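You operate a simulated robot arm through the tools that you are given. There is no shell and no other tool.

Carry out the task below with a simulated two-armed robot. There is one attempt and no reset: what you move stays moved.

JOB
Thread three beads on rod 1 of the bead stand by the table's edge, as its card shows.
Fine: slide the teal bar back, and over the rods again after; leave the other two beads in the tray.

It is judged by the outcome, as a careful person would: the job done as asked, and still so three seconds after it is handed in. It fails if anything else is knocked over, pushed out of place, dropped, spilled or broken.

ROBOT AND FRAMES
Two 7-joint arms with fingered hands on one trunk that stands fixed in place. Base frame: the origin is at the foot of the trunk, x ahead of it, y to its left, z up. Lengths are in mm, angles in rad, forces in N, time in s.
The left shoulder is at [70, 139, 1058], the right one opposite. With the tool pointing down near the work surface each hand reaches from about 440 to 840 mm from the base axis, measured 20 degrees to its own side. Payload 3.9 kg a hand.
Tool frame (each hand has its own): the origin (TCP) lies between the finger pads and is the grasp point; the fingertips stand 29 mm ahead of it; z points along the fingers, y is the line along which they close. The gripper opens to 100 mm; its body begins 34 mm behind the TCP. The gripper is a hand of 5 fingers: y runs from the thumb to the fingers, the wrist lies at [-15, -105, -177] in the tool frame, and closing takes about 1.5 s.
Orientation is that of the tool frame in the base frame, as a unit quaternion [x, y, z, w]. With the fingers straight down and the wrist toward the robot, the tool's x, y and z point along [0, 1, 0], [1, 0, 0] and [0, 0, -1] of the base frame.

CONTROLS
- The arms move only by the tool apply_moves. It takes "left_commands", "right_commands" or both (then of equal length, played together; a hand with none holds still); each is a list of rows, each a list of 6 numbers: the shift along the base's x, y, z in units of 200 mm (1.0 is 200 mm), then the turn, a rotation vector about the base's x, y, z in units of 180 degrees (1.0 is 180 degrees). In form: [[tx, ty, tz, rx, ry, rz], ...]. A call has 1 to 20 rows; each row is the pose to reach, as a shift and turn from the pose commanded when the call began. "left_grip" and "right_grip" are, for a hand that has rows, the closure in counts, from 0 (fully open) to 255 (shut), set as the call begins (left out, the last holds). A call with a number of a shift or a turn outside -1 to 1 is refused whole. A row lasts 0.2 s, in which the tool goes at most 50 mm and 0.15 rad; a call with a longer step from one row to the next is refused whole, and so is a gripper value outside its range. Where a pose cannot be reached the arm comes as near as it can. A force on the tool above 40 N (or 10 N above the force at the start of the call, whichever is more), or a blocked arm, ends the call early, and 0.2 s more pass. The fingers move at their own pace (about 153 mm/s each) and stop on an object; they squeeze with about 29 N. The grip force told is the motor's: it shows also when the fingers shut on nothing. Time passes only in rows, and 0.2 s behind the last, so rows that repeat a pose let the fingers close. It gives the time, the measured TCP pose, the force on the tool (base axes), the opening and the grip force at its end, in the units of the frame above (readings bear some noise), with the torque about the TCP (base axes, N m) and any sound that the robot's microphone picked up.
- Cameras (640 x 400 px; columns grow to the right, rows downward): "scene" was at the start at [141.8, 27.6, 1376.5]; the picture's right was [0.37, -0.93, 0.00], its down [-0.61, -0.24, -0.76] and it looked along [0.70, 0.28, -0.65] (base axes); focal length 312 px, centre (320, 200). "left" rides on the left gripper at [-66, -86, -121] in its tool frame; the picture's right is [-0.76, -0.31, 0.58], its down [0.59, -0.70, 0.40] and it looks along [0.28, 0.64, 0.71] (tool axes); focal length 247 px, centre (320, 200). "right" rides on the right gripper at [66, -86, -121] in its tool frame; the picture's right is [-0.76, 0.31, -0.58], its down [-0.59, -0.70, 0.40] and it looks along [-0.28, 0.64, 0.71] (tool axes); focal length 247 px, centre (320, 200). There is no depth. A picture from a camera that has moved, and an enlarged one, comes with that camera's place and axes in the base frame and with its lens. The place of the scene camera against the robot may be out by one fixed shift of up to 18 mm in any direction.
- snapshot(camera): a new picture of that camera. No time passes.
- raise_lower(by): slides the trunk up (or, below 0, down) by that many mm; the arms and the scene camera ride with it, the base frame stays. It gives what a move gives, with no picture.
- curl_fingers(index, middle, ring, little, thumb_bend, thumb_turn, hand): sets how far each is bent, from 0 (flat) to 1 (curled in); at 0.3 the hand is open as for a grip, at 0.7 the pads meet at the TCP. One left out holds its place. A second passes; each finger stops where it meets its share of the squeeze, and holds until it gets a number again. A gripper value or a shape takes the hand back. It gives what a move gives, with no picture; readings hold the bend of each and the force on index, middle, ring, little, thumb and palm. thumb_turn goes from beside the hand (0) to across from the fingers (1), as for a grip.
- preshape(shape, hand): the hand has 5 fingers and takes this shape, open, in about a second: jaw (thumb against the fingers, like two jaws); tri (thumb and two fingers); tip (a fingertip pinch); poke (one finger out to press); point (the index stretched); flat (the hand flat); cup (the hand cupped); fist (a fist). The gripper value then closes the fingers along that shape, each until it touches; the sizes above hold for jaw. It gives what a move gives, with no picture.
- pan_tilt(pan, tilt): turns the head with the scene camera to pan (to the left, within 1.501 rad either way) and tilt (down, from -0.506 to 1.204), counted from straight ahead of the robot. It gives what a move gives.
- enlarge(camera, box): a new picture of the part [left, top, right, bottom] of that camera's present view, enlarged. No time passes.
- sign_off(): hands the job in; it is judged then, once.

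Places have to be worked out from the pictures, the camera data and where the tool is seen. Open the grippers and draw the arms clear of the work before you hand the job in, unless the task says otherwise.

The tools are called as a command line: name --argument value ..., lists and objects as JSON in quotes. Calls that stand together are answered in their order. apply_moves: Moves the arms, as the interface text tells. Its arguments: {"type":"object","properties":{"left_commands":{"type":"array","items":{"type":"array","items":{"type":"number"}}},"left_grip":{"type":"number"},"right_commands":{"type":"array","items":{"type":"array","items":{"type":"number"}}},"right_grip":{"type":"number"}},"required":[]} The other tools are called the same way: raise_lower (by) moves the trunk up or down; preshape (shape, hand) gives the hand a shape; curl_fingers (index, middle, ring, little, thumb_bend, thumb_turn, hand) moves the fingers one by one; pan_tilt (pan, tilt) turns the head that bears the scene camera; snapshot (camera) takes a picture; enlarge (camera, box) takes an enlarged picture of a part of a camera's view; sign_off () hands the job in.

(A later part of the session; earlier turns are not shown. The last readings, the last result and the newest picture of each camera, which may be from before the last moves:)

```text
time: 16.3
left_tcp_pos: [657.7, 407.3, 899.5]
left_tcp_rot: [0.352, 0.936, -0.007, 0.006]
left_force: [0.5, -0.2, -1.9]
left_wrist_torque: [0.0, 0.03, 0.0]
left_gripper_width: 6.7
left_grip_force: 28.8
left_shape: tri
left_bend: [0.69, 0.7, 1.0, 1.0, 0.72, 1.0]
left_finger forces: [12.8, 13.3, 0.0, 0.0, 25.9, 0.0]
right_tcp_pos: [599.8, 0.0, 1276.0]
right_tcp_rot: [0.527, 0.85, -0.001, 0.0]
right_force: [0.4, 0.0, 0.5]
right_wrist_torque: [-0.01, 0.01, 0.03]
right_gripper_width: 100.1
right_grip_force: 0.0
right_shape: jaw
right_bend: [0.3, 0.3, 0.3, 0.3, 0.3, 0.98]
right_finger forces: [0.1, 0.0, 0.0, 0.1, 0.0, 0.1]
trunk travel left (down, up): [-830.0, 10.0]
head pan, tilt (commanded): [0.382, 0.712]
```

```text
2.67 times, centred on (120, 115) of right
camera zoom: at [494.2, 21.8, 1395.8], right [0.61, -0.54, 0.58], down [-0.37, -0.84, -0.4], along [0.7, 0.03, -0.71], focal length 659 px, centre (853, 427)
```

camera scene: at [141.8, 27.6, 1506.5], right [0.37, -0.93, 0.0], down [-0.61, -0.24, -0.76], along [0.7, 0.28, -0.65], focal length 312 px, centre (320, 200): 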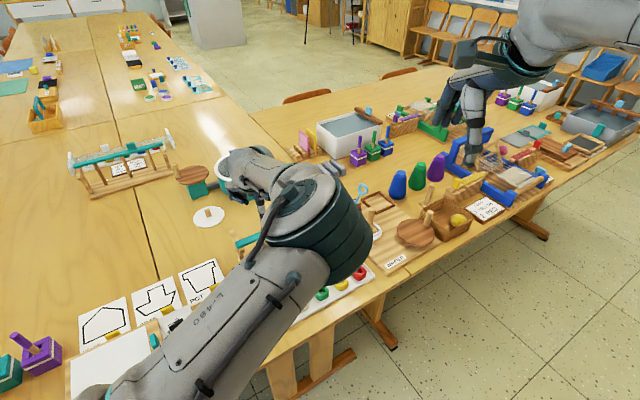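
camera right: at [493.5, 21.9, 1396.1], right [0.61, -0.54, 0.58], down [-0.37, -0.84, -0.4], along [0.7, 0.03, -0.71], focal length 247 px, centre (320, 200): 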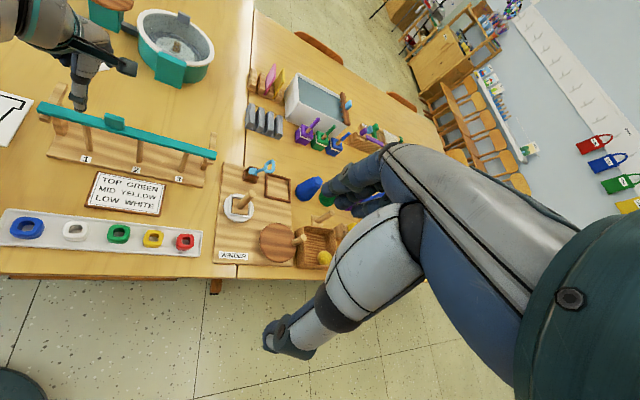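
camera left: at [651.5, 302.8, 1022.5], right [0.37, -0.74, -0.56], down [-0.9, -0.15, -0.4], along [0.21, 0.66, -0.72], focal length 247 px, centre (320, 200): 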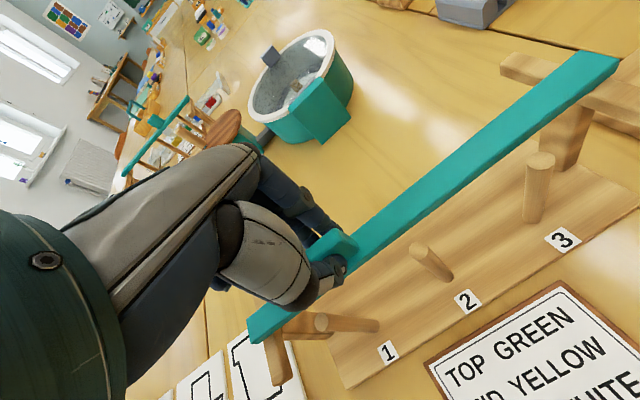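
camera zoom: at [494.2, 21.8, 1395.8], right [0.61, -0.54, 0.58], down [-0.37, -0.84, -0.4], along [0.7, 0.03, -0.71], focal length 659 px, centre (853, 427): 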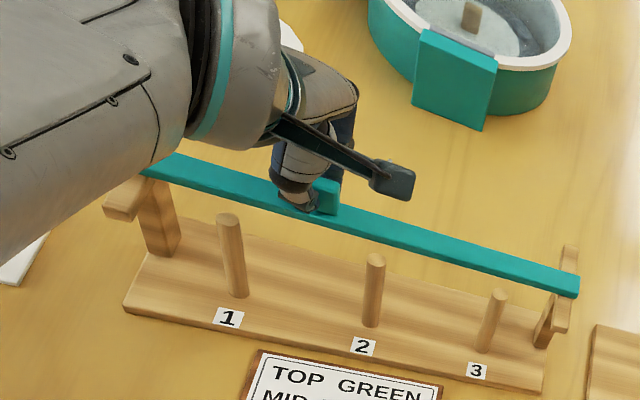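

The bar slides straight and rods 1–3 are coming clear. About 26 mm of arm remains behind the bar, so I go another 22 mm.

apply_moves --left_commands '[[0.016, 0.023, 0, 0, 0, 0], [0.032, 0.046, 0, 0, 0, 0], [0.048, 0.069, 0, 0, 0, 0], [0.064, 0.092, 0, 0, 0, 0], [0.064, 0.092, 0, 0, 0, 0]]'

snapshot --camera "left"

enlarge --camera "right" --box '[0, 40, 240, 190]'

```text
time: 17.5
left_tcp_pos: [671.4, 426.5, 900.4]
left_tcp_rot: [0.351, 0.936, -0.006, 0.005]
left_force: [2.3, -0.8, -1.9]
left_wrist_torque: [-0.01, -0.06, 0.03]
left_gripper_width: 6.4
left_grip_force: 29.1
left_shape: tri
left_bend: [0.69, 0.7, 1.0, 1.0, 0.72, 1.0]
left_finger forces: [12.9, 13.4, 0.0, 0.1, 26.2, 0.0]
right_tcp_pos: [598.8, -0.8, 1274.6]
right_tcp_rot: [0.528, 0.85, 0.0, 0.0]
right_force: [-0.8, -0.9, -0.6]
right_wrist_torque: [-0.01, 0.01, -0.01]
right_gripper_width: 99.6
right_grip_force: 0.1
right_shape: jaw
right_bend: [0.3, 0.3, 0.3, 0.3, 0.3, 0.98]
right_finger forces: [0.1, 0.1, 0.0, 0.0, 0.0, 0.0]
trunk travel left (down, up): [-830.0, 10.0]
head pan, tilt (commanded): [0.382, 0.712]
```

```text
taken
camera left: at [664.6, 320.9, 1022.5], right [0.37, -0.74, -0.56], down [-0.9, -0.15, -0.4], along [0.21, 0.66, -0.72], focal length 247 px, centre (320, 200)
```

left: 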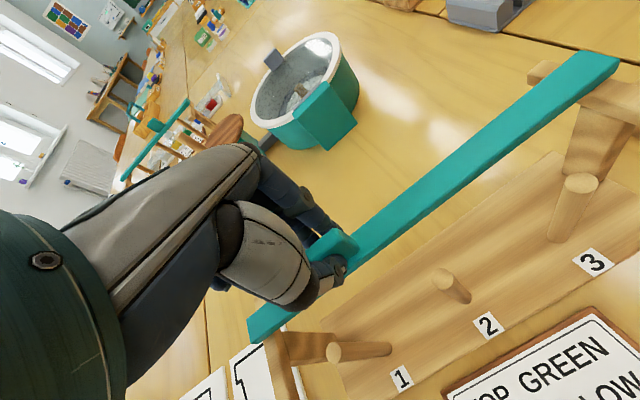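

```text
2.67 times, centred on (120, 115) of right
camera zoom: at [494.3, 21.5, 1395.8], right [0.61, -0.54, 0.58], down [-0.37, -0.84, -0.4], along [0.7, 0.03, -0.71], focal length 659 px, centre (853, 427)
```

zoom: 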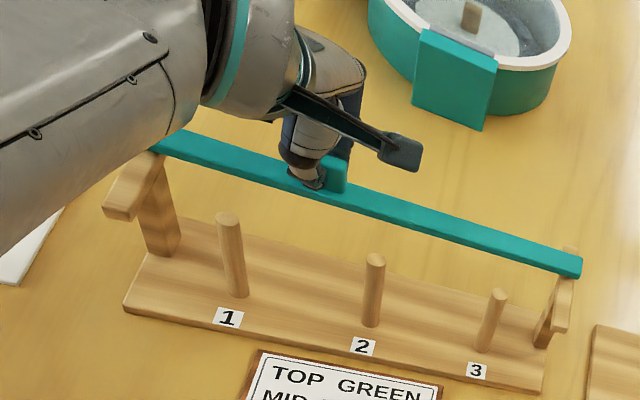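

The bar is now 46 mm back, still resting on both arms with rods 1–3 fully exposed. I open the pinch and lift straight up.

apply_moves --left_commands '[[0, 0, 0, 0, 0, 0], [0, 0, 0, 0, 0, 0], [0, 0, 0, 0, 0, 0], [0, 0, 0.1, 0, 0, 0], [0, 0, 0.25, 0, 0, 0], [0, 0, 0.45, 0, 0, 0]]' --left_grip 150

snapshot --camera "left"

enlarge --camera "right" --box '[0, 40, 240, 190]'

```text
time: 18.9
left_tcp_pos: [671.3, 425.1, 992.2]
left_tcp_rot: [0.351, 0.936, -0.007, 0.005]
left_force: [-0.3, 0.7, -0.1]
left_wrist_torque: [0.02, 0.01, 0.01]
left_gripper_width: 41.1
left_grip_force: 0.0
left_shape: tri
left_bend: [0.43, 0.47, 0.99, 0.99, 0.4, 1.0]
left_finger forces: [0.1, 0.0, 0.1, 0.1, 0.1, 0.0]
right_tcp_pos: [598.1, -0.5, 1275.6]
right_tcp_rot: [0.528, 0.849, 0.001, 0.0]
right_force: [0.3, -0.8, -0.2]
right_wrist_torque: [-0.01, -0.01, 0.02]
right_gripper_width: 99.8
right_grip_force: 0.0
right_shape: jaw
right_bend: [0.3, 0.3, 0.3, 0.3, 0.3, 0.98]
right_finger forces: [0.1, 0.0, 0.0, 0.0, 0.1, 0.0]
trunk travel left (down, up): [-830.0, 10.0]
head pan, tilt (commanded): [0.382, 0.712]
```

```text
taken
camera left: at [662.9, 320.5, 1113.8], right [0.37, -0.74, -0.56], down [-0.9, -0.15, -0.4], along [0.21, 0.66, -0.72], focal length 247 px, centre (320, 200)
```

left: 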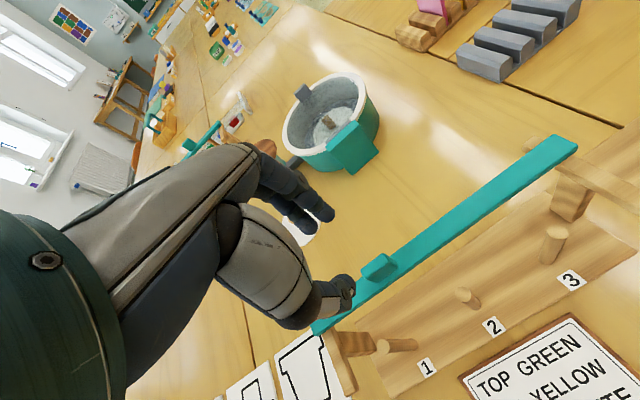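

```text
2.67 times, centred on (120, 115) of right
camera zoom: at [492.8, 21.3, 1396.3], right [0.61, -0.54, 0.58], down [-0.37, -0.84, -0.4], along [0.7, 0.03, -0.71], focal length 659 px, centre (853, 427)
```

zoom: 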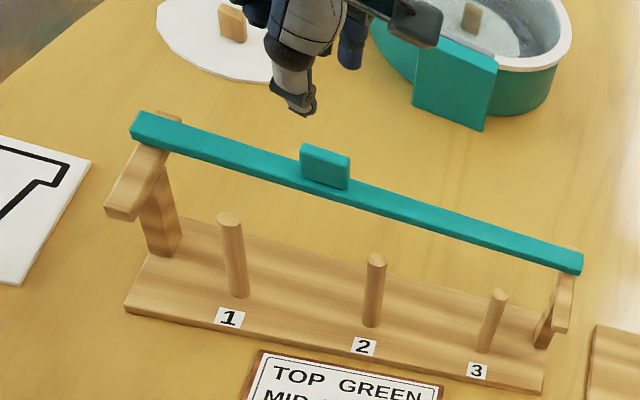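

The bar sits at the back on both arms and the three rods are free. Next is the white bead (low): I move the left hand over it (about (514, 240)) at z≈930, turning to heading ≈35°, opening wide on the way.

apply_moves --left_commands '[[-0.1, -0.12, 0, 0, 0, -0.012], [-0.23, -0.28, 0, 0, 0, -0.024], [-0.36, -0.44, 0, 0, 0, -0.036], [-0.49, -0.6, -0.05, 0, 0, -0.048], [-0.62, -0.76, -0.12, 0, 0, -0.06], [-0.74, -0.89, -0.22, 0, 0, -0.072], [-0.785, -0.925, -0.3, 0, 0, -0.072], [-0.785, -0.925, -0.3, 0, 0, -0.072]]' --left_grip 60

snapshot --camera "left"

snapshot --camera "right"

snapshot --camera "scene"

```text
time: 20.1
left_tcp_pos: [494.7, 283.6, 881.8]
left_tcp_rot: [0.422, 0.902, -0.055, -0.07]
left_force: [-0.5, -0.2, -0.6]
left_wrist_torque: [-0.04, -0.02, -0.01]
left_gripper_width: 76.3
left_grip_force: 0.1
left_shape: tri
left_bend: [0.39, 0.34, 0.99, 0.99, 0.3, 0.99]
left_finger forces: [0.0, 0.0, 0.0, 0.0, 0.1, 0.0]
right_tcp_pos: [600.5, -0.6, 1275.9]
right_tcp_rot: [0.529, 0.849, 0.0, -0.001]
right_force: [0.4, 0.3, -0.1]
right_wrist_torque: [-0.04, -0.03, -0.02]
right_gripper_width: 99.9
right_grip_force: 0.0
right_shape: jaw
right_bend: [0.3, 0.3, 0.3, 0.3, 0.3, 0.98]
right_finger forces: [0.0, 0.1, 0.1, 0.1, 0.0, 0.1]
trunk travel left (down, up): [-830.0, 10.0]
head pan, tilt (commanded): [0.382, 0.712]
stopped in row 6 (left hand): the arm was blocked; the commanded pose is now the measured one
```

```text
taken
camera left: at [492.2, 184.5, 1008.6], right [0.15, -0.8, -0.58], down [-0.97, -0.01, -0.23], along [0.18, 0.6, -0.78], focal length 247 px, centre (320, 200)
```

left: 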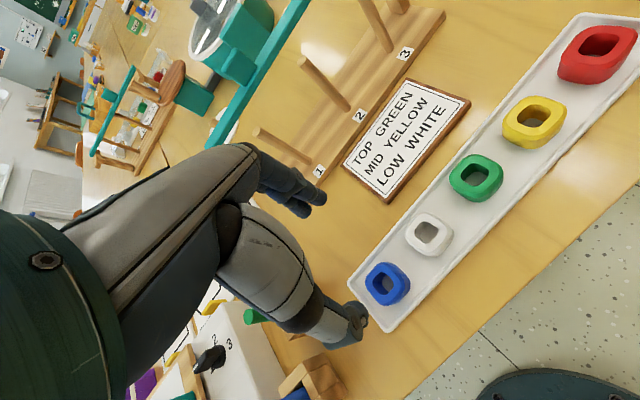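

```text
taken
camera right: at [493.8, 21.5, 1396.2], right [0.61, -0.54, 0.58], down [-0.37, -0.84, -0.4], along [0.7, 0.03, -0.71], focal length 247 px, centre (320, 200)
```

right: 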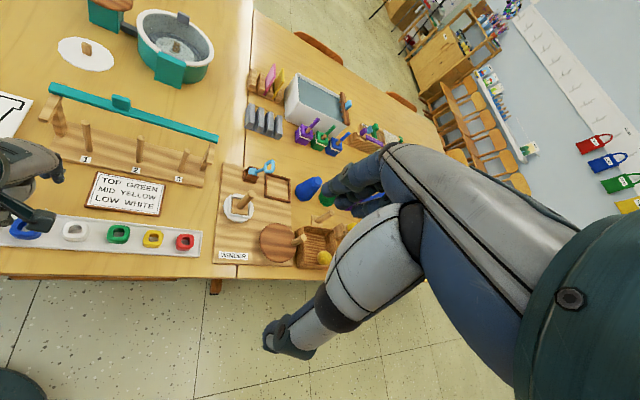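

```text
taken
camera scene: at [142.0, 27.4, 1506.5], right [0.37, -0.93, 0.0], down [-0.61, -0.24, -0.76], along [0.7, 0.28, -0.65], focal length 312 px, centre (320, 200)
```

scene: 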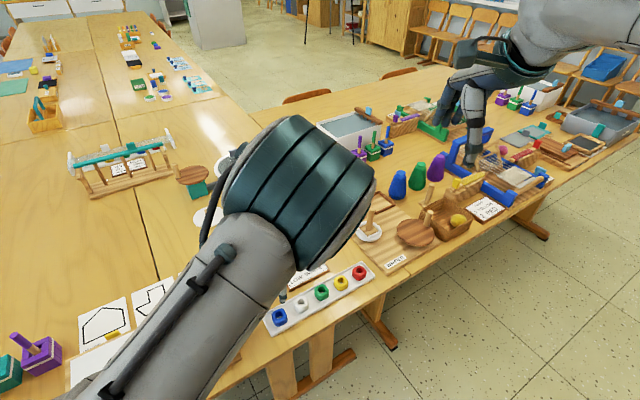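

The arm got blocked by its own folding near row 6 and the hand tilted ~10°; nothing was touched as far as the views show (stand, bar and beads unchanged). I raise a bit, right the hand, and reduce the heading so the wrist can come in more freely.

apply_moves --left_commands '[[0.05, 0.03, 0.1, 0, 0, 0], [0.1, 0.05, 0.2, 0.006, -0.028, 0], [0.1, 0.05, 0.3, 0.0128, -0.0552, 0], [0.1, 0.05, 0.3, 0.0128, -0.0552, 0]]'

```text
time: 21.1
left_tcp_pos: [515.2, 294.2, 942.6]
left_tcp_rot: [0.427, 0.904, 0.002, -0.002]
left_force: [1.3, 0.4, 0.1]
left_wrist_torque: [-0.02, 0.03, -0.02]
left_gripper_width: 76.3
left_grip_force: 0.1
left_shape: tri
left_bend: [0.39, 0.34, 0.99, 0.99, 0.3, 0.99]
left_finger forces: [0.0, 0.1, 0.0, 0.0, 0.0, 0.0]
right_tcp_pos: [600.6, 1.1, 1273.8]
right_tcp_rot: [0.527, 0.85, 0.0, 0.001]
right_force: [-0.2, -0.7, 0.1]
right_wrist_torque: [0.0, 0.03, 0.02]
right_gripper_width: 99.9
right_grip_force: 0.1
right_shape: jaw
right_bend: [0.3, 0.3, 0.3, 0.3, 0.3, 0.98]
right_finger forces: [0.0, 0.0, 0.0, 0.1, 0.0, 0.0]
trunk travel left (down, up): [-830.0, 10.0]
head pan, tilt (commanded): [0.382, 0.712]
```

Upright again at (515, 294, 943), heading 39°. I turn the heading down to about 20° while moving over toward the white bead in small steps.

apply_moves --left_commands '[[0, -0.05, 0, 0, 0, -0.035], [0, -0.1, 0, 0, 0, -0.07], [0, -0.18, 0, 0, 0, -0.1], [0, -0.25, 0, 0, 0, -0.11], [0, -0.25, 0, 0, 0, -0.11]]'

snapshot --camera "scene"

snapshot --camera "left"

```text
time: 22.4
left_tcp_pos: [514.1, 243.6, 941.9]
left_tcp_rot: [0.575, 0.818, 0.002, -0.001]
left_force: [-0.5, -0.5, 0.1]
left_wrist_torque: [0.0, -0.01, -0.03]
left_gripper_width: 76.3
left_grip_force: 0.1
left_shape: tri
left_bend: [0.39, 0.34, 0.99, 0.99, 0.3, 0.99]
left_finger forces: [0.0, 0.0, 0.1, 0.1, 0.0, 0.0]
right_tcp_pos: [598.8, -0.8, 1276.4]
right_tcp_rot: [0.528, 0.849, 0.0, 0.0]
right_force: [0.8, 0.6, 0.2]
right_wrist_torque: [-0.01, 0.0, -0.01]
right_gripper_width: 99.9
right_grip_force: 0.0
right_shape: jaw
right_bend: [0.3, 0.3, 0.3, 0.3, 0.3, 0.98]
right_finger forces: [0.0, 0.0, 0.0, 0.1, 0.1, 0.0]
trunk travel left (down, up): [-830.0, 10.0]
head pan, tilt (commanded): [0.382, 0.712]
```

```text
taken
camera scene: at [142.1, 27.3, 1506.4], right [0.37, -0.93, 0.0], down [-0.61, -0.24, -0.76], along [0.7, 0.28, -0.65], focal length 312 px, centre (320, 200)
```

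scene: 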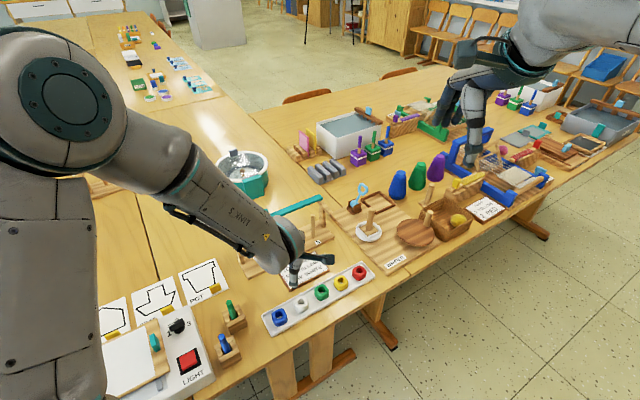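

```text
taken
camera left: at [455.7, 153.1, 1061.6], right [-0.03, -0.81, -0.58], down [-0.86, 0.32, -0.4], along [0.51, 0.49, -0.71], focal length 247 px, centre (320, 200)
```

left: 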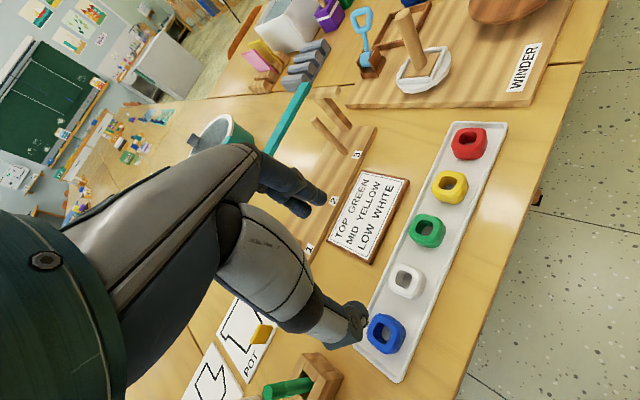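

The elbow has swung out to its natural side, and the hand is at (514, 244, 942) with heading 20°. I zoom in on the beads to locate them precisely.

enlarge --camera "left" --box '[350, 110, 530, 390]'

enlarge --camera "scene" --box '[240, 180, 400, 340]'

enlarge --camera "right" --box '[0, 130, 220, 270]'

```text
1.43 times, centred on (440, 250) of left
camera zoom: at [455.7, 153.1, 1061.6], right [-0.03, -0.81, -0.58], down [-0.86, 0.32, -0.4], along [0.51, 0.49, -0.71], focal length 353 px, centre (149, 129)
```

zoom: 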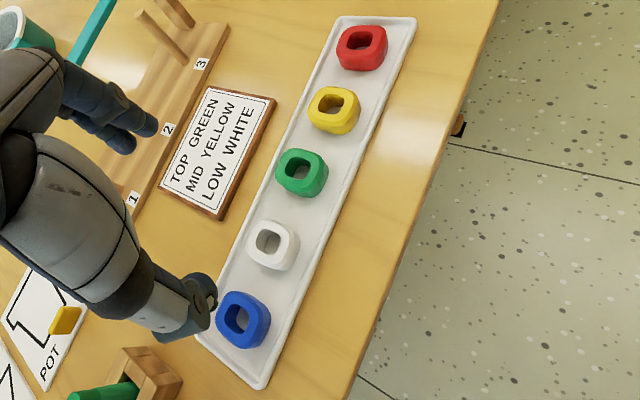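

```text
2.50 times, centred on (320, 260) of scene
camera zoom: at [142.1, 27.3, 1506.4], right [0.37, -0.93, 0.0], down [-0.61, -0.24, -0.76], along [0.7, 0.28, -0.65], focal length 780 px, centre (320, 50)
```

zoom: 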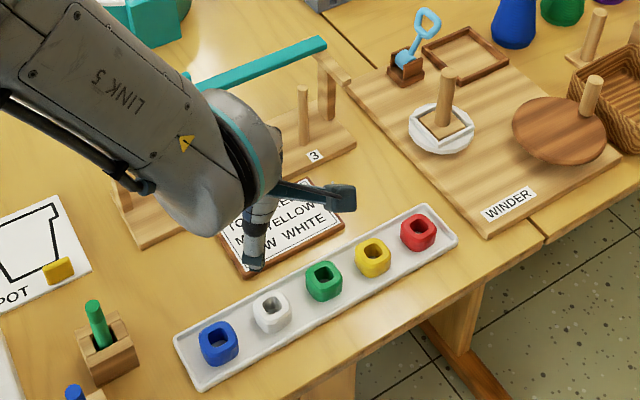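

```text
2.86 times, centred on (110, 200) of right
camera zoom: at [493.8, 21.5, 1396.0], right [0.61, -0.54, 0.58], down [-0.37, -0.84, -0.4], along [0.7, 0.03, -0.71], focal length 706 px, centre (920, 200)
```

zoom: 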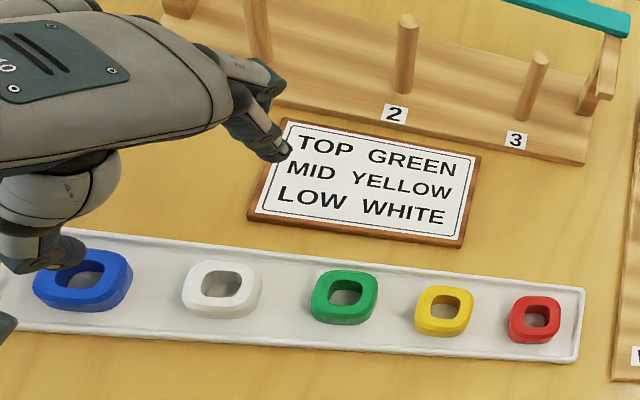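

The beads are rounded squares roughly aligned with the tray, so a heading near 45–55° (or −35°) would suit their flats. I test whether heading ≈45° is reachable here at this safe height.

apply_moves --left_commands '[[0, 0, 0, 0, 0, 0.04], [0, 0, 0, 0, 0, 0.08], [0, 0, 0, 0, 0, 0.12], [0, 0, 0, 0, 0, 0.139], [0, 0, 0, 0, 0, 0.139]]'

```text
time: 23.6
left_tcp_pos: [514.0, 244.2, 941.3]
left_tcp_rot: [0.384, 0.923, 0.001, -0.001]
left_force: [0.7, 0.1, -0.6]
left_wrist_torque: [0.01, 0.0, -0.02]
left_gripper_width: 76.5
left_grip_force: 0.2
left_shape: tri
left_bend: [0.39, 0.34, 0.99, 0.99, 0.3, 0.99]
left_finger forces: [0.0, 0.1, 0.1, 0.1, 0.0, 0.0]
right_tcp_pos: [599.1, -0.2, 1275.3]
right_tcp_rot: [0.528, 0.849, 0.0, 0.0]
right_force: [0.2, -0.2, 0.3]
right_wrist_torque: [-0.01, 0.02, -0.01]
right_gripper_width: 100.1
right_grip_force: 0.1
right_shape: jaw
right_bend: [0.3, 0.3, 0.3, 0.3, 0.3, 0.98]
right_finger forces: [0.0, 0.1, 0.0, 0.1, 0.1, 0.0]
trunk travel left (down, up): [-830.0, 10.0]
head pan, tilt (commanded): [0.382, 0.712]
```

Heading 45° is reached here in this elbow posture. I try the remaining 9° to be square with the tray.

apply_moves --left_commands '[[0, 0, 0, 0, 0, 0.03], [0, 0, 0, 0, 0, 0.05], [0, 0, 0, 0, 0, 0.05]]'

snapshot --camera "left"

```text
time: 24.4
left_tcp_pos: [513.8, 244.1, 942.6]
left_tcp_rot: [0.31, 0.951, 0.001, 0.0]
left_force: [0.6, 0.3, 0.7]
left_wrist_torque: [0.01, 0.04, -0.04]
left_gripper_width: 76.2
left_grip_force: 0.1
left_shape: tri
left_bend: [0.39, 0.34, 0.99, 0.99, 0.3, 0.99]
left_finger forces: [0.1, 0.1, 0.0, 0.0, 0.0, 0.0]
right_tcp_pos: [599.7, 1.4, 1275.5]
right_tcp_rot: [0.528, 0.85, 0.0, -0.001]
right_force: [-0.4, -0.2, -0.5]
right_wrist_torque: [0.0, 0.01, -0.06]
right_gripper_width: 99.8
right_grip_force: 0.0
right_shape: jaw
right_bend: [0.3, 0.3, 0.3, 0.3, 0.3, 0.98]
right_finger forces: [0.1, 0.0, 0.0, 0.1, 0.0, 0.0]
trunk travel left (down, up): [-830.0, 10.0]
head pan, tilt (commanded): [0.382, 0.712]
```

```text
taken
camera left: at [517.0, 136.3, 1061.9], right [0.43, -0.69, -0.58], down [-0.89, -0.22, -0.4], along [0.15, 0.69, -0.71], focal length 247 px, centre (320, 200)
```

left: 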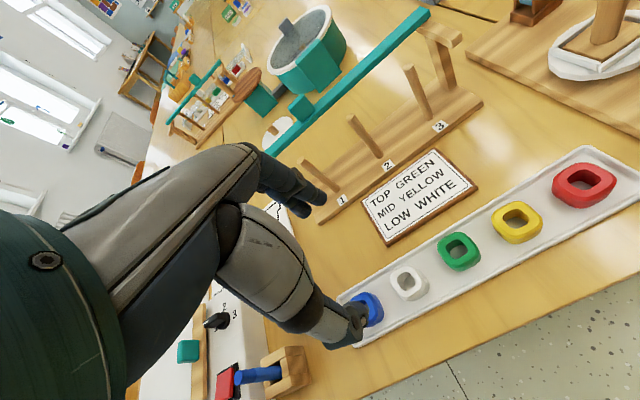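

Heading 54° reached, so the grasp can be square to the bead's flats. I centre over the white bead ((519, 239)), narrow the opening to ~56 mm and lower to z≈850 for a closer look.

apply_moves --left_commands '[[0.01, -0.01, -0.1, 0, 0, 0], [0.025, -0.025, -0.25, 0, 0, 0], [0.025, -0.025, -0.4, 0, 0, 0], [0.025, -0.025, -0.46, 0, 0, 0], [0.025, -0.025, -0.46, 0, 0, 0]]' --left_grip 112

snapshot --camera "left"

enlarge --camera "right" --box '[0, 130, 220, 270]'

enlarge --camera "scene" --box '[240, 200, 400, 340]'

```text
time: 25.6
left_tcp_pos: [517.3, 241.3, 849.0]
left_tcp_rot: [0.304, 0.953, -0.003, 0.0]
left_force: [0.3, -0.4, -0.1]
left_wrist_torque: [-0.02, 0.0, 0.02]
left_gripper_width: 56.3
left_grip_force: 0.0
left_shape: tri
left_bend: [0.39, 0.4, 0.99, 0.99, 0.3, 1.0]
left_finger forces: [0.0, 0.0, 0.0, 0.0, 0.1, 0.0]
right_tcp_pos: [598.6, 0.4, 1276.1]
right_tcp_rot: [0.528, 0.849, 0.0, 0.0]
right_force: [0.2, -0.3, 0.4]
right_wrist_torque: [0.01, -0.02, -0.01]
right_gripper_width: 99.9
right_grip_force: 0.0
right_shape: jaw
right_bend: [0.3, 0.3, 0.3, 0.3, 0.3, 0.98]
right_finger forces: [0.1, 0.0, 0.0, 0.0, 0.0, 0.0]
trunk travel left (down, up): [-830.0, 10.0]
head pan, tilt (commanded): [0.382, 0.712]
```

```text
taken
camera left: at [522.3, 135.2, 970.1], right [0.44, -0.69, -0.57], down [-0.89, -0.23, -0.4], along [0.14, 0.68, -0.72], focal length 247 px, centre (320, 200)
```

left: 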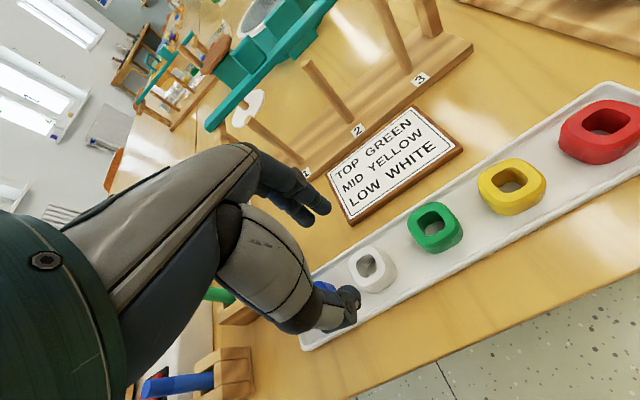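

```text
2.86 times, centred on (110, 200) of right
camera zoom: at [493.4, 22.2, 1396.1], right [0.61, -0.54, 0.58], down [-0.37, -0.84, -0.4], along [0.7, 0.03, -0.71], focal length 706 px, centre (920, 200)
```

zoom: 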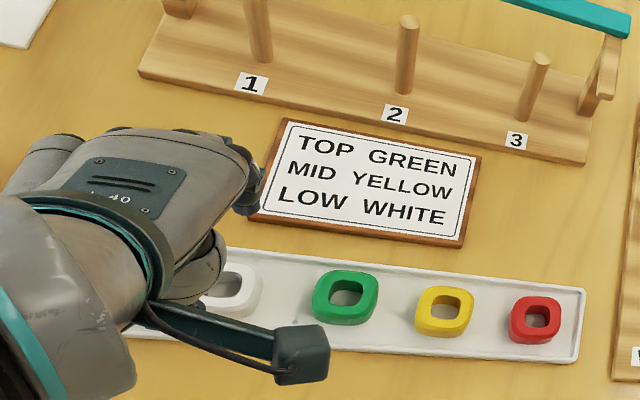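

```text
2.86 times, centred on (320, 270) of scene
camera zoom: at [141.7, 28.0, 1506.5], right [0.37, -0.93, 0.0], down [-0.61, -0.24, -0.76], along [0.7, 0.28, -0.65], focal length 892 px, centre (320, 0)
```

zoom: 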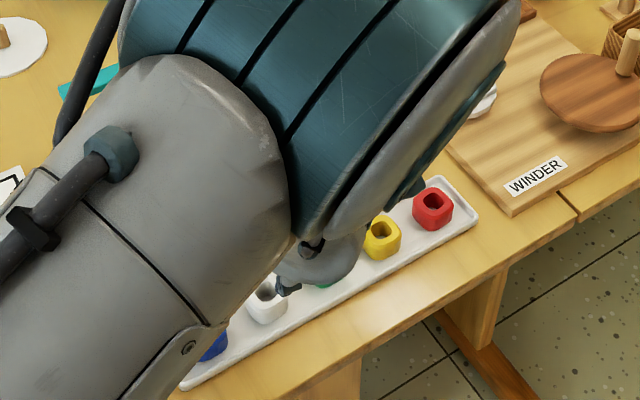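

I zoom the left view around the white bead for a precise fix of its hole relative to the hand.

enlarge --camera "left" --box '[290, 190, 450, 350]'

```text
2.50 times, centred on (370, 270) of left
camera zoom: at [522.3, 135.2, 970.1], right [0.44, -0.69, -0.57], down [-0.89, -0.23, -0.4], along [0.14, 0.68, -0.72], focal length 617 px, centre (195, 25)
```

zoom: 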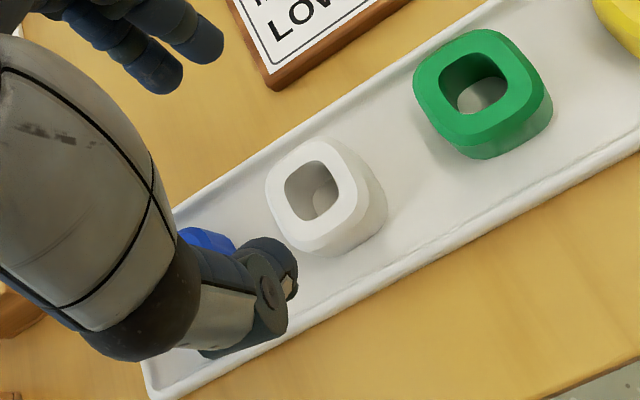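

White bead centre is at (519.4, 240), only 2.5 mm sideways from the TCP. I correct that and lower to z≈800 for another check.

apply_moves --left_commands '[[0.01, -0.007, -0.1, 0, 0, 0], [0.01, -0.007, -0.2, 0, 0, 0], [0.01, -0.007, -0.245, 0, 0, 0], [0.01, -0.007, -0.245, 0, 0, 0]]'

enlarge --camera "left" --box '[250, 150, 410, 310]'

enlarge --camera "right" --box '[0, 130, 220, 270]'

```text
time: 26.6
left_tcp_pos: [520.6, 238.4, 801.0]
left_tcp_rot: [0.311, 0.951, 0.002, -0.002]
left_force: [0.9, -0.3, -0.4]
left_wrist_torque: [0.0, 0.0, 0.03]
left_gripper_width: 56.4
left_grip_force: 0.2
left_shape: tri
left_bend: [0.39, 0.4, 0.99, 0.99, 0.3, 1.0]
left_finger forces: [0.0, 0.0, 0.0, 0.0, 0.1, 0.0]
right_tcp_pos: [599.1, -1.0, 1275.0]
right_tcp_rot: [0.527, 0.85, -0.001, 0.0]
right_force: [-0.4, 0.0, 0.5]
right_wrist_torque: [0.0, 0.0, -0.01]
right_gripper_width: 99.8
right_grip_force: 0.1
right_shape: jaw
right_bend: [0.3, 0.3, 0.3, 0.3, 0.3, 0.98]
right_finger forces: [0.1, 0.0, 0.1, 0.0, 0.0, 0.0]
trunk travel left (down, up): [-830.0, 10.0]
head pan, tilt (commanded): [0.382, 0.712]
```

```text
2.50 times, centred on (330, 230) of left
camera zoom: at [523.6, 129.8, 921.0], right [0.43, -0.69, -0.58], down [-0.89, -0.22, -0.4], along [0.15, 0.69, -0.71], focal length 617 px, centre (295, 125)
```

zoom: 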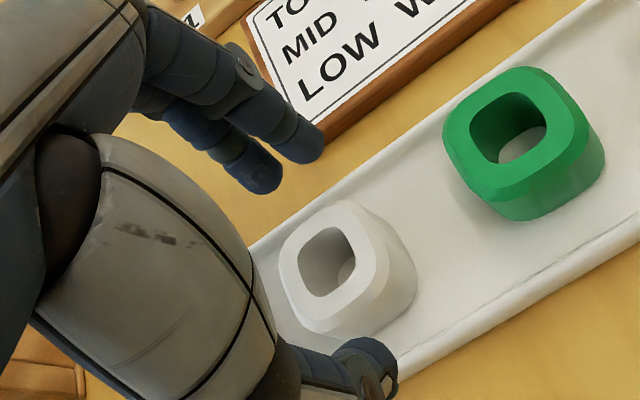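

```text
2.86 times, centred on (110, 200) of right
camera zoom: at [493.6, 21.8, 1396.1], right [0.61, -0.54, 0.58], down [-0.37, -0.84, -0.4], along [0.7, 0.03, -0.71], focal length 706 px, centre (920, 200)
```

zoom: 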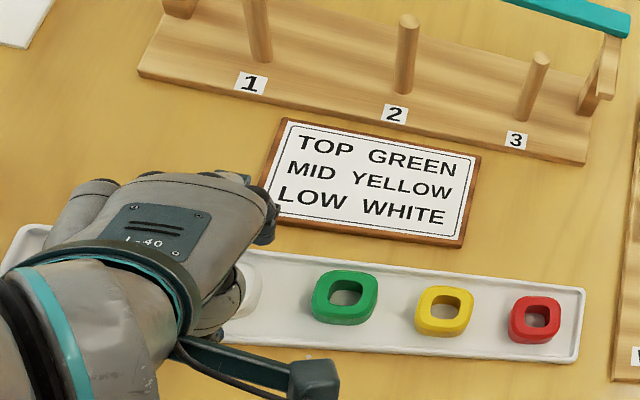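

Bead and hand line up within 2–3 mm. I lower another 11 mm (fingertips then about z≈761) and look again, watching the force.

apply_moves --left_commands '[[-0.005, 0.006, -0.03, 0, 0, 0], [-0.005, 0.006, -0.055, 0, 0, 0], [-0.005, 0.006, -0.055, 0, 0, 0]]'

enlarge --camera "left" --box '[250, 150, 410, 310]'

```text
time: 27.4
left_tcp_pos: [519.0, 239.3, 789.7]
left_tcp_rot: [0.309, 0.951, 0.001, -0.002]
left_force: [-0.4, -0.1, 0.6]
left_wrist_torque: [-0.03, 0.01, 0.01]
left_gripper_width: 56.4
left_grip_force: 0.1
left_shape: tri
left_bend: [0.39, 0.4, 0.99, 0.99, 0.3, 1.0]
left_finger forces: [0.1, 0.1, 0.0, 0.1, 0.0, 0.0]
right_tcp_pos: [598.7, -0.1, 1275.6]
right_tcp_rot: [0.528, 0.849, 0.0, -0.001]
right_force: [-0.4, -0.1, -0.2]
right_wrist_torque: [0.02, -0.03, -0.01]
right_gripper_width: 99.7
right_grip_force: 0.0
right_shape: jaw
right_bend: [0.3, 0.3, 0.3, 0.3, 0.3, 0.98]
right_finger forces: [0.0, 0.1, 0.0, 0.0, 0.0, 0.1]
trunk travel left (down, up): [-830.0, 10.0]
head pan, tilt (commanded): [0.382, 0.712]
```

```text
2.50 times, centred on (330, 230) of left
camera zoom: at [522.6, 131.0, 910.2], right [0.43, -0.69, -0.58], down [-0.89, -0.22, -0.4], along [0.15, 0.69, -0.71], focal length 617 px, centre (295, 125)
```

zoom: 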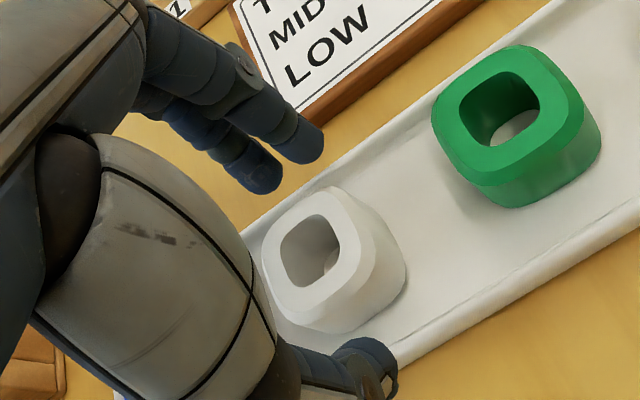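

The hole sits where I predict the TCP to be (within 1 mm), no contact force. I lower 6 mm more so the tips hold the bead's sides above the tray lip, then close gently.

apply_moves --left_commands '[[0, 0, -0.015, 0, 0, 0], [0, 0, -0.03, 0, 0, 0], [0, 0, -0.03, 0, 0, 0]]'

apply_moves --left_commands '[[0, 0, 0, 0, 0, 0], [0, 0, 0, 0, 0, 0], [0, 0, 0, 0, 0, 0], [0, 0, 0, 0, 0, 0], [0, 0, 0, 0, 0, 0], [0, 0, 0, 0, 0, 0]]' --left_grip 255

enlarge --camera "left" --box '[250, 150, 410, 310]'

```text
time: 28.1
left_tcp_pos: [519.8, 239.2, 784.5]
left_tcp_rot: [0.31, 0.951, 0.001, -0.001]
left_force: [1.2, -0.6, -0.1]
left_wrist_torque: [-0.02, -0.01, -0.02]
left_gripper_width: 56.4
left_grip_force: 0.1
left_shape: tri
left_bend: [0.39, 0.4, 0.99, 0.99, 0.3, 1.0]
left_finger forces: [0.0, 0.1, 0.0, 0.0, 0.1, 0.0]
right_tcp_pos: [600.0, 0.7, 1275.0]
right_tcp_rot: [0.528, 0.849, 0.0, -0.001]
right_force: [1.0, 0.1, 0.4]
right_wrist_torque: [0.03, 0.02, 0.0]
right_gripper_width: 99.9
right_grip_force: 0.0
right_shape: jaw
right_bend: [0.3, 0.3, 0.3, 0.3, 0.3, 0.98]
right_finger forces: [0.1, 0.1, 0.0, 0.1, 0.1, 0.0]
trunk travel left (down, up): [-830.0, 10.0]
head pan, tilt (commanded): [0.382, 0.712]
```

```text
time: 29.6
left_tcp_pos: [519.6, 238.3, 783.0]
left_tcp_rot: [0.311, 0.951, 0.001, -0.002]
left_force: [-0.9, 0.0, -0.2]
left_wrist_torque: [-0.03, -0.01, 0.01]
left_gripper_width: 30.6
left_grip_force: 29.1
left_shape: tri
left_bend: [0.75, 0.52, 1.0, 1.0, 0.44, 1.0]
left_finger forces: [13.3, 12.8, 0.0, 0.1, 26.2, 0.1]
right_tcp_pos: [599.1, 0.2, 1276.6]
right_tcp_rot: [0.528, 0.849, 0.0, 0.0]
right_force: [-0.2, 0.4, 0.6]
right_wrist_torque: [-0.02, 0.04, -0.03]
right_gripper_width: 99.9
right_grip_force: 0.1
right_shape: jaw
right_bend: [0.3, 0.3, 0.3, 0.3, 0.3, 0.98]
right_finger forces: [0.0, 0.1, 0.0, 0.0, 0.1, 0.0]
trunk travel left (down, up): [-830.0, 10.0]
head pan, tilt (commanded): [0.382, 0.712]
```

```text
2.50 times, centred on (330, 230) of left
camera zoom: at [522.8, 130.9, 904.2], right [0.43, -0.69, -0.58], down [-0.89, -0.22, -0.4], along [0.15, 0.69, -0.71], focal length 617 px, centre (295, 125)
```

zoom: 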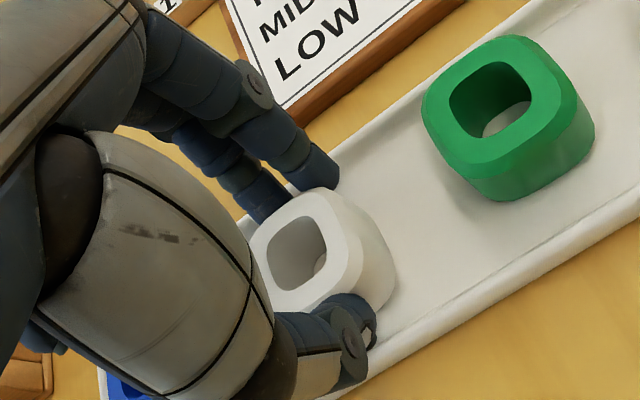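

Gripped: index and middle about 13 N each against 26 N on the thumb, bead looks level. I lift 15 mm slowly and check that it comes up straight.

apply_moves --left_commands '[[0, 0, 0.02, 0, 0, 0], [0, 0, 0.05, 0, 0, 0], [0, 0, 0.08, 0, 0, 0], [0, 0, 0.08, 0, 0, 0]]'

enlarge --camera "left" --box '[250, 150, 410, 310]'

enlarge --camera "scene" --box '[240, 220, 400, 340]'

```text
time: 30.6
left_tcp_pos: [520.0, 238.6, 800.3]
left_tcp_rot: [0.311, 0.95, 0.001, -0.001]
left_force: [1.0, -0.5, 0.0]
left_wrist_torque: [-0.01, 0.0, 0.0]
left_gripper_width: 30.7
left_grip_force: 28.8
left_shape: tri
left_bend: [0.75, 0.52, 1.0, 1.0, 0.44, 1.0]
left_finger forces: [13.4, 12.8, 0.1, 0.1, 26.1, 0.1]
right_tcp_pos: [600.1, -0.5, 1274.4]
right_tcp_rot: [0.527, 0.85, 0.0, 0.001]
right_force: [-0.4, -0.6, 0.4]
right_wrist_torque: [0.01, 0.0, 0.0]
right_gripper_width: 99.9
right_grip_force: 0.0
right_shape: jaw
right_bend: [0.3, 0.3, 0.3, 0.3, 0.3, 0.98]
right_finger forces: [0.0, 0.0, 0.0, 0.0, 0.0, 0.0]
trunk travel left (down, up): [-830.0, 10.0]
head pan, tilt (commanded): [0.382, 0.712]
```

```text
2.50 times, centred on (330, 230) of left
camera zoom: at [523.3, 130.9, 920.1], right [0.43, -0.69, -0.58], down [-0.89, -0.22, -0.4], along [0.15, 0.69, -0.71], focal length 617 px, centre (295, 125)
```

zoom: 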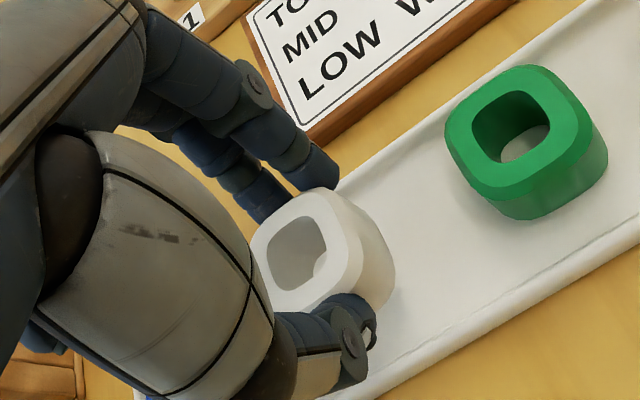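

```text
3.33 times, centred on (320, 280) of scene
camera zoom: at [141.9, 27.6, 1506.4], right [0.37, -0.93, 0.0], down [-0.61, -0.24, -0.76], along [0.7, 0.28, -0.65], focal length 1040 px, centre (320, -67)
```

zoom: 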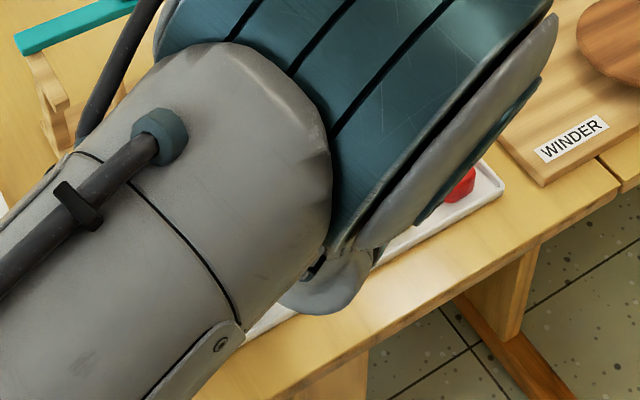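

The bead came up level with the hand. I raise it to z≈960 while turning to heading ≈20° (good for clearing the bar later), and at the same time turn and lower the right hand, well off to the right, so its camera looks at rod 1 more from the side.

apply_moves --left_commands '[[0, 0, 0.08, 0, 0, 0], [0, 0, 0.18, 0, 0, 0], [0, 0, 0.3, 0, 0, -0.02], [0, 0, 0.42, 0, 0, -0.05], [0, 0, 0.54, 0, 0, -0.08], [0, 0, 0.66, 0, 0, -0.11], [0, 0, 0.76, 0, 0, -0.14], [0, 0, 0.8, 0, 0, -0.17], [0, 0, 0.8, 0, 0, -0.189], [0, 0, 0.8, 0, 0, -0.189]]' --right_commands '[[0, -0.05, 0, 0, 0, 0.03], [0, -0.1, 0, 0, 0, 0.07], [0, -0.2, -0.1, 0, 0, 0.11], [0, -0.3, -0.25, 0, 0, 0.15], [0, -0.3, -0.4, 0, 0, 0.19], [0, -0.3, -0.55, 0, 0, 0.23], [0, -0.3, -0.7, 0, 0, 0.27], [0, -0.3, -0.85, 0, 0, 0.31], [0, -0.3, -0.95, 0, 0, 0.35], [0, -0.3, -0.95, 0, 0, 0.353]]'

snapshot --camera "right"

snapshot --camera "left"

snapshot --camera "scene"

```text
time: 32.8
left_tcp_pos: [521.2, 237.7, 960.5]
left_tcp_rot: [0.576, 0.817, 0.002, 0.0]
left_force: [-0.3, 0.6, 0.5]
left_wrist_torque: [-0.01, 0.03, 0.0]
left_gripper_width: 30.4
left_grip_force: 29.1
left_shape: tri
left_bend: [0.75, 0.52, 1.0, 1.0, 0.44, 1.0]
left_finger forces: [13.3, 12.8, 0.0, 0.0, 26.2, 0.1]
right_tcp_pos: [599.2, -59.9, 1086.0]
right_tcp_rot: [0.001, 1.0, 0.0, 0.001]
right_force: [-0.2, -0.4, 0.4]
right_wrist_torque: [-0.01, -0.03, 0.0]
right_gripper_width: 99.8
right_grip_force: 0.0
right_shape: jaw
right_bend: [0.3, 0.3, 0.3, 0.3, 0.3, 0.98]
right_finger forces: [0.0, 0.0, 0.0, 0.0, 0.0, 0.1]
trunk travel left (down, up): [-830.0, 10.0]
head pan, tilt (commanded): [0.382, 0.712]
```

```text
taken
camera right: at [533.4, -145.3, 1205.6], right [0.76, 0.3, 0.58], down [0.59, -0.7, -0.4], along [0.28, 0.64, -0.71], focal length 247 px, centre (320, 200)
```

right: 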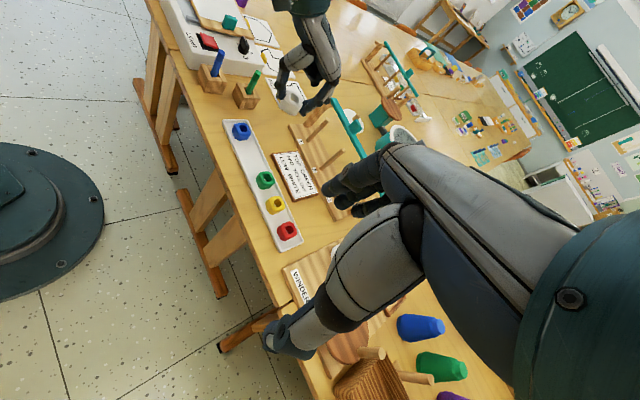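

```text
taken
camera left: at [461.6, 146.9, 1081.0], right [-0.03, -0.81, -0.58], down [-0.86, 0.32, -0.4], along [0.51, 0.49, -0.71], focal length 247 px, centre (320, 200)
```

left: 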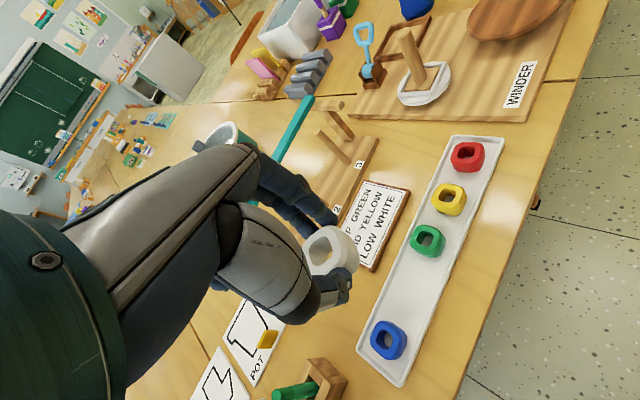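

```text
taken
camera scene: at [141.1, 27.0, 1506.5], right [0.37, -0.93, 0.0], down [-0.61, -0.24, -0.76], along [0.7, 0.28, -0.65], focal length 312 px, centre (320, 200)
```

scene: 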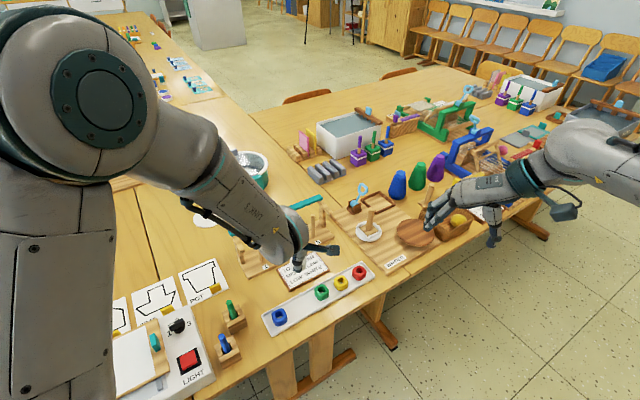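

The white bead is held and both views are good. I carry it high over toward rod 1, stopping a little beyond it (625, 420, 965) so that the rod shows beside the thumb in the left camera.

apply_moves --left_commands '[[0.08, 0.13, 0.02, 0, 0, 0], [0.17, 0.3, 0.02, 0, 0, 0], [0.26, 0.47, 0.02, 0, 0, 0], [0.36, 0.64, 0.02, 0, 0, 0], [0.45, 0.8, 0.02, 0, 0, 0], [0.52, 0.91, 0.02, 0, 0, 0], [0.52, 0.91, 0.02, 0, 0, 0]]'

snapshot --camera "left"

enlarge --camera "right" --box '[220, 0, 420, 200]'

```text
time: 34.4
left_tcp_pos: [625.3, 419.1, 964.8]
left_tcp_rot: [0.575, 0.818, 0.003, -0.001]
left_force: [1.3, 0.5, 0.0]
left_wrist_torque: [0.03, 0.0, 0.02]
left_gripper_width: 30.5
left_grip_force: 29.3
left_shape: tri
left_bend: [0.75, 0.52, 1.0, 1.0, 0.44, 1.0]
left_finger forces: [13.3, 12.9, 0.1, 0.1, 26.2, 0.1]
right_tcp_pos: [599.4, -61.1, 1083.8]
right_tcp_rot: [0.001, 1.0, 0.001, 0.0]
right_force: [-0.1, 0.0, -0.1]
right_wrist_torque: [0.03, 0.04, 0.01]
right_gripper_width: 99.8
right_grip_force: 0.1
right_shape: jaw
right_bend: [0.3, 0.3, 0.3, 0.3, 0.3, 0.98]
right_finger forces: [0.1, 0.0, 0.1, 0.1, 0.0, 0.0]
trunk travel left (down, up): [-830.0, 10.0]
head pan, tilt (commanded): [0.382, 0.712]
```

```text
taken
camera left: at [566.2, 329.5, 1084.6], right [-0.03, -0.81, -0.58], down [-0.86, 0.32, -0.4], along [0.51, 0.49, -0.71], focal length 247 px, centre (320, 200)
```

left: 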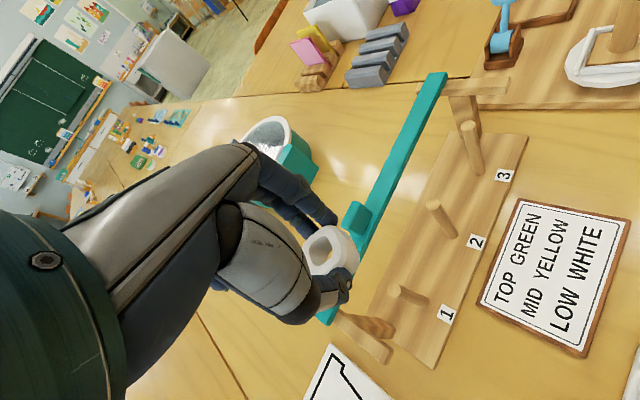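

```text
2.00 times, centred on (320, 100) of right
camera zoom: at [533.8, -145.6, 1205.5], right [0.76, 0.3, 0.58], down [0.59, -0.7, -0.4], along [0.29, 0.64, -0.71], focal length 494 px, centre (320, 400)
```

zoom: 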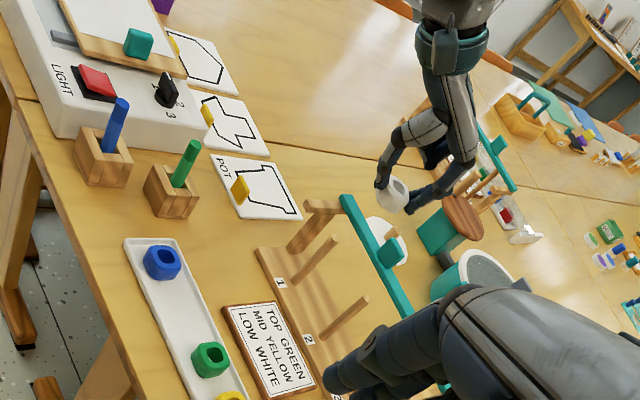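

Rod 1 is clearly visible in both views now. I zoom for exact positions of its top and base.

enlarge --camera "left" --box '[300, 220, 460, 350]'

enlarge --camera "left" --box '[400, 100, 530, 250]'

enlarge --camera "right" --box '[300, 60, 400, 160]'

```text
3.08 times, centred on (380, 285) of left
camera zoom: at [566.2, 329.5, 1084.6], right [-0.03, -0.81, -0.58], down [-0.86, 0.32, -0.4], along [0.51, 0.49, -0.71], focal length 760 px, centre (135, -62)
```

zoom: 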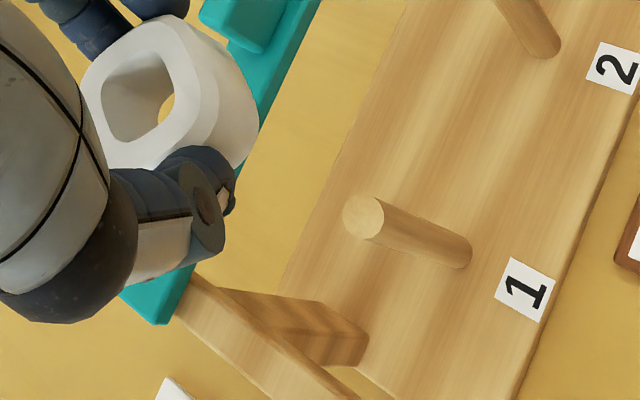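

```text
2.67 times, centred on (465, 175) of left
camera zoom: at [566.2, 329.5, 1084.6], right [-0.03, -0.81, -0.58], down [-0.86, 0.32, -0.4], along [0.51, 0.49, -0.71], focal length 659 px, centre (-67, 267)
```

zoom: 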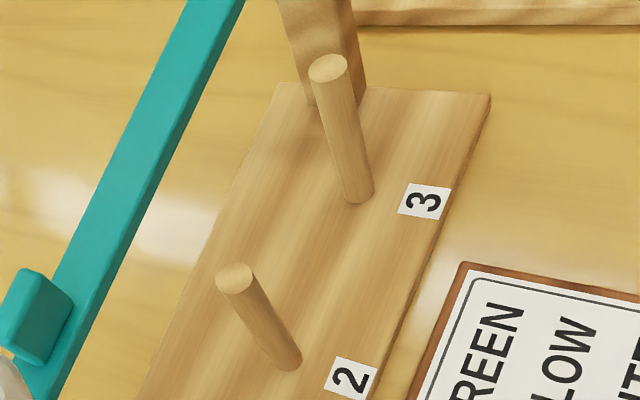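

```text
4.00 times, centred on (350, 110) of right
camera zoom: at [533.8, -145.6, 1205.5], right [0.76, 0.3, 0.58], down [0.59, -0.7, -0.4], along [0.29, 0.64, -0.71], focal length 988 px, centre (200, 560)
```

zoom: 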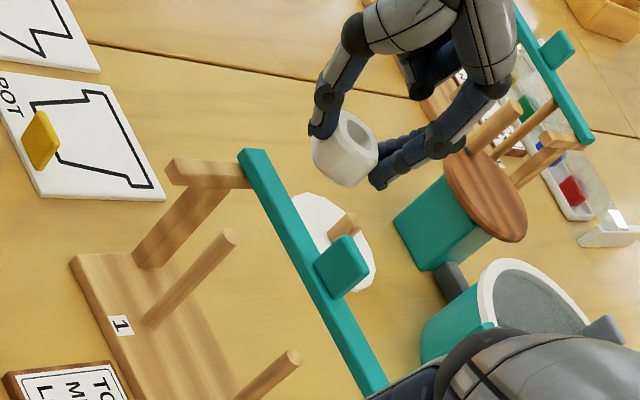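

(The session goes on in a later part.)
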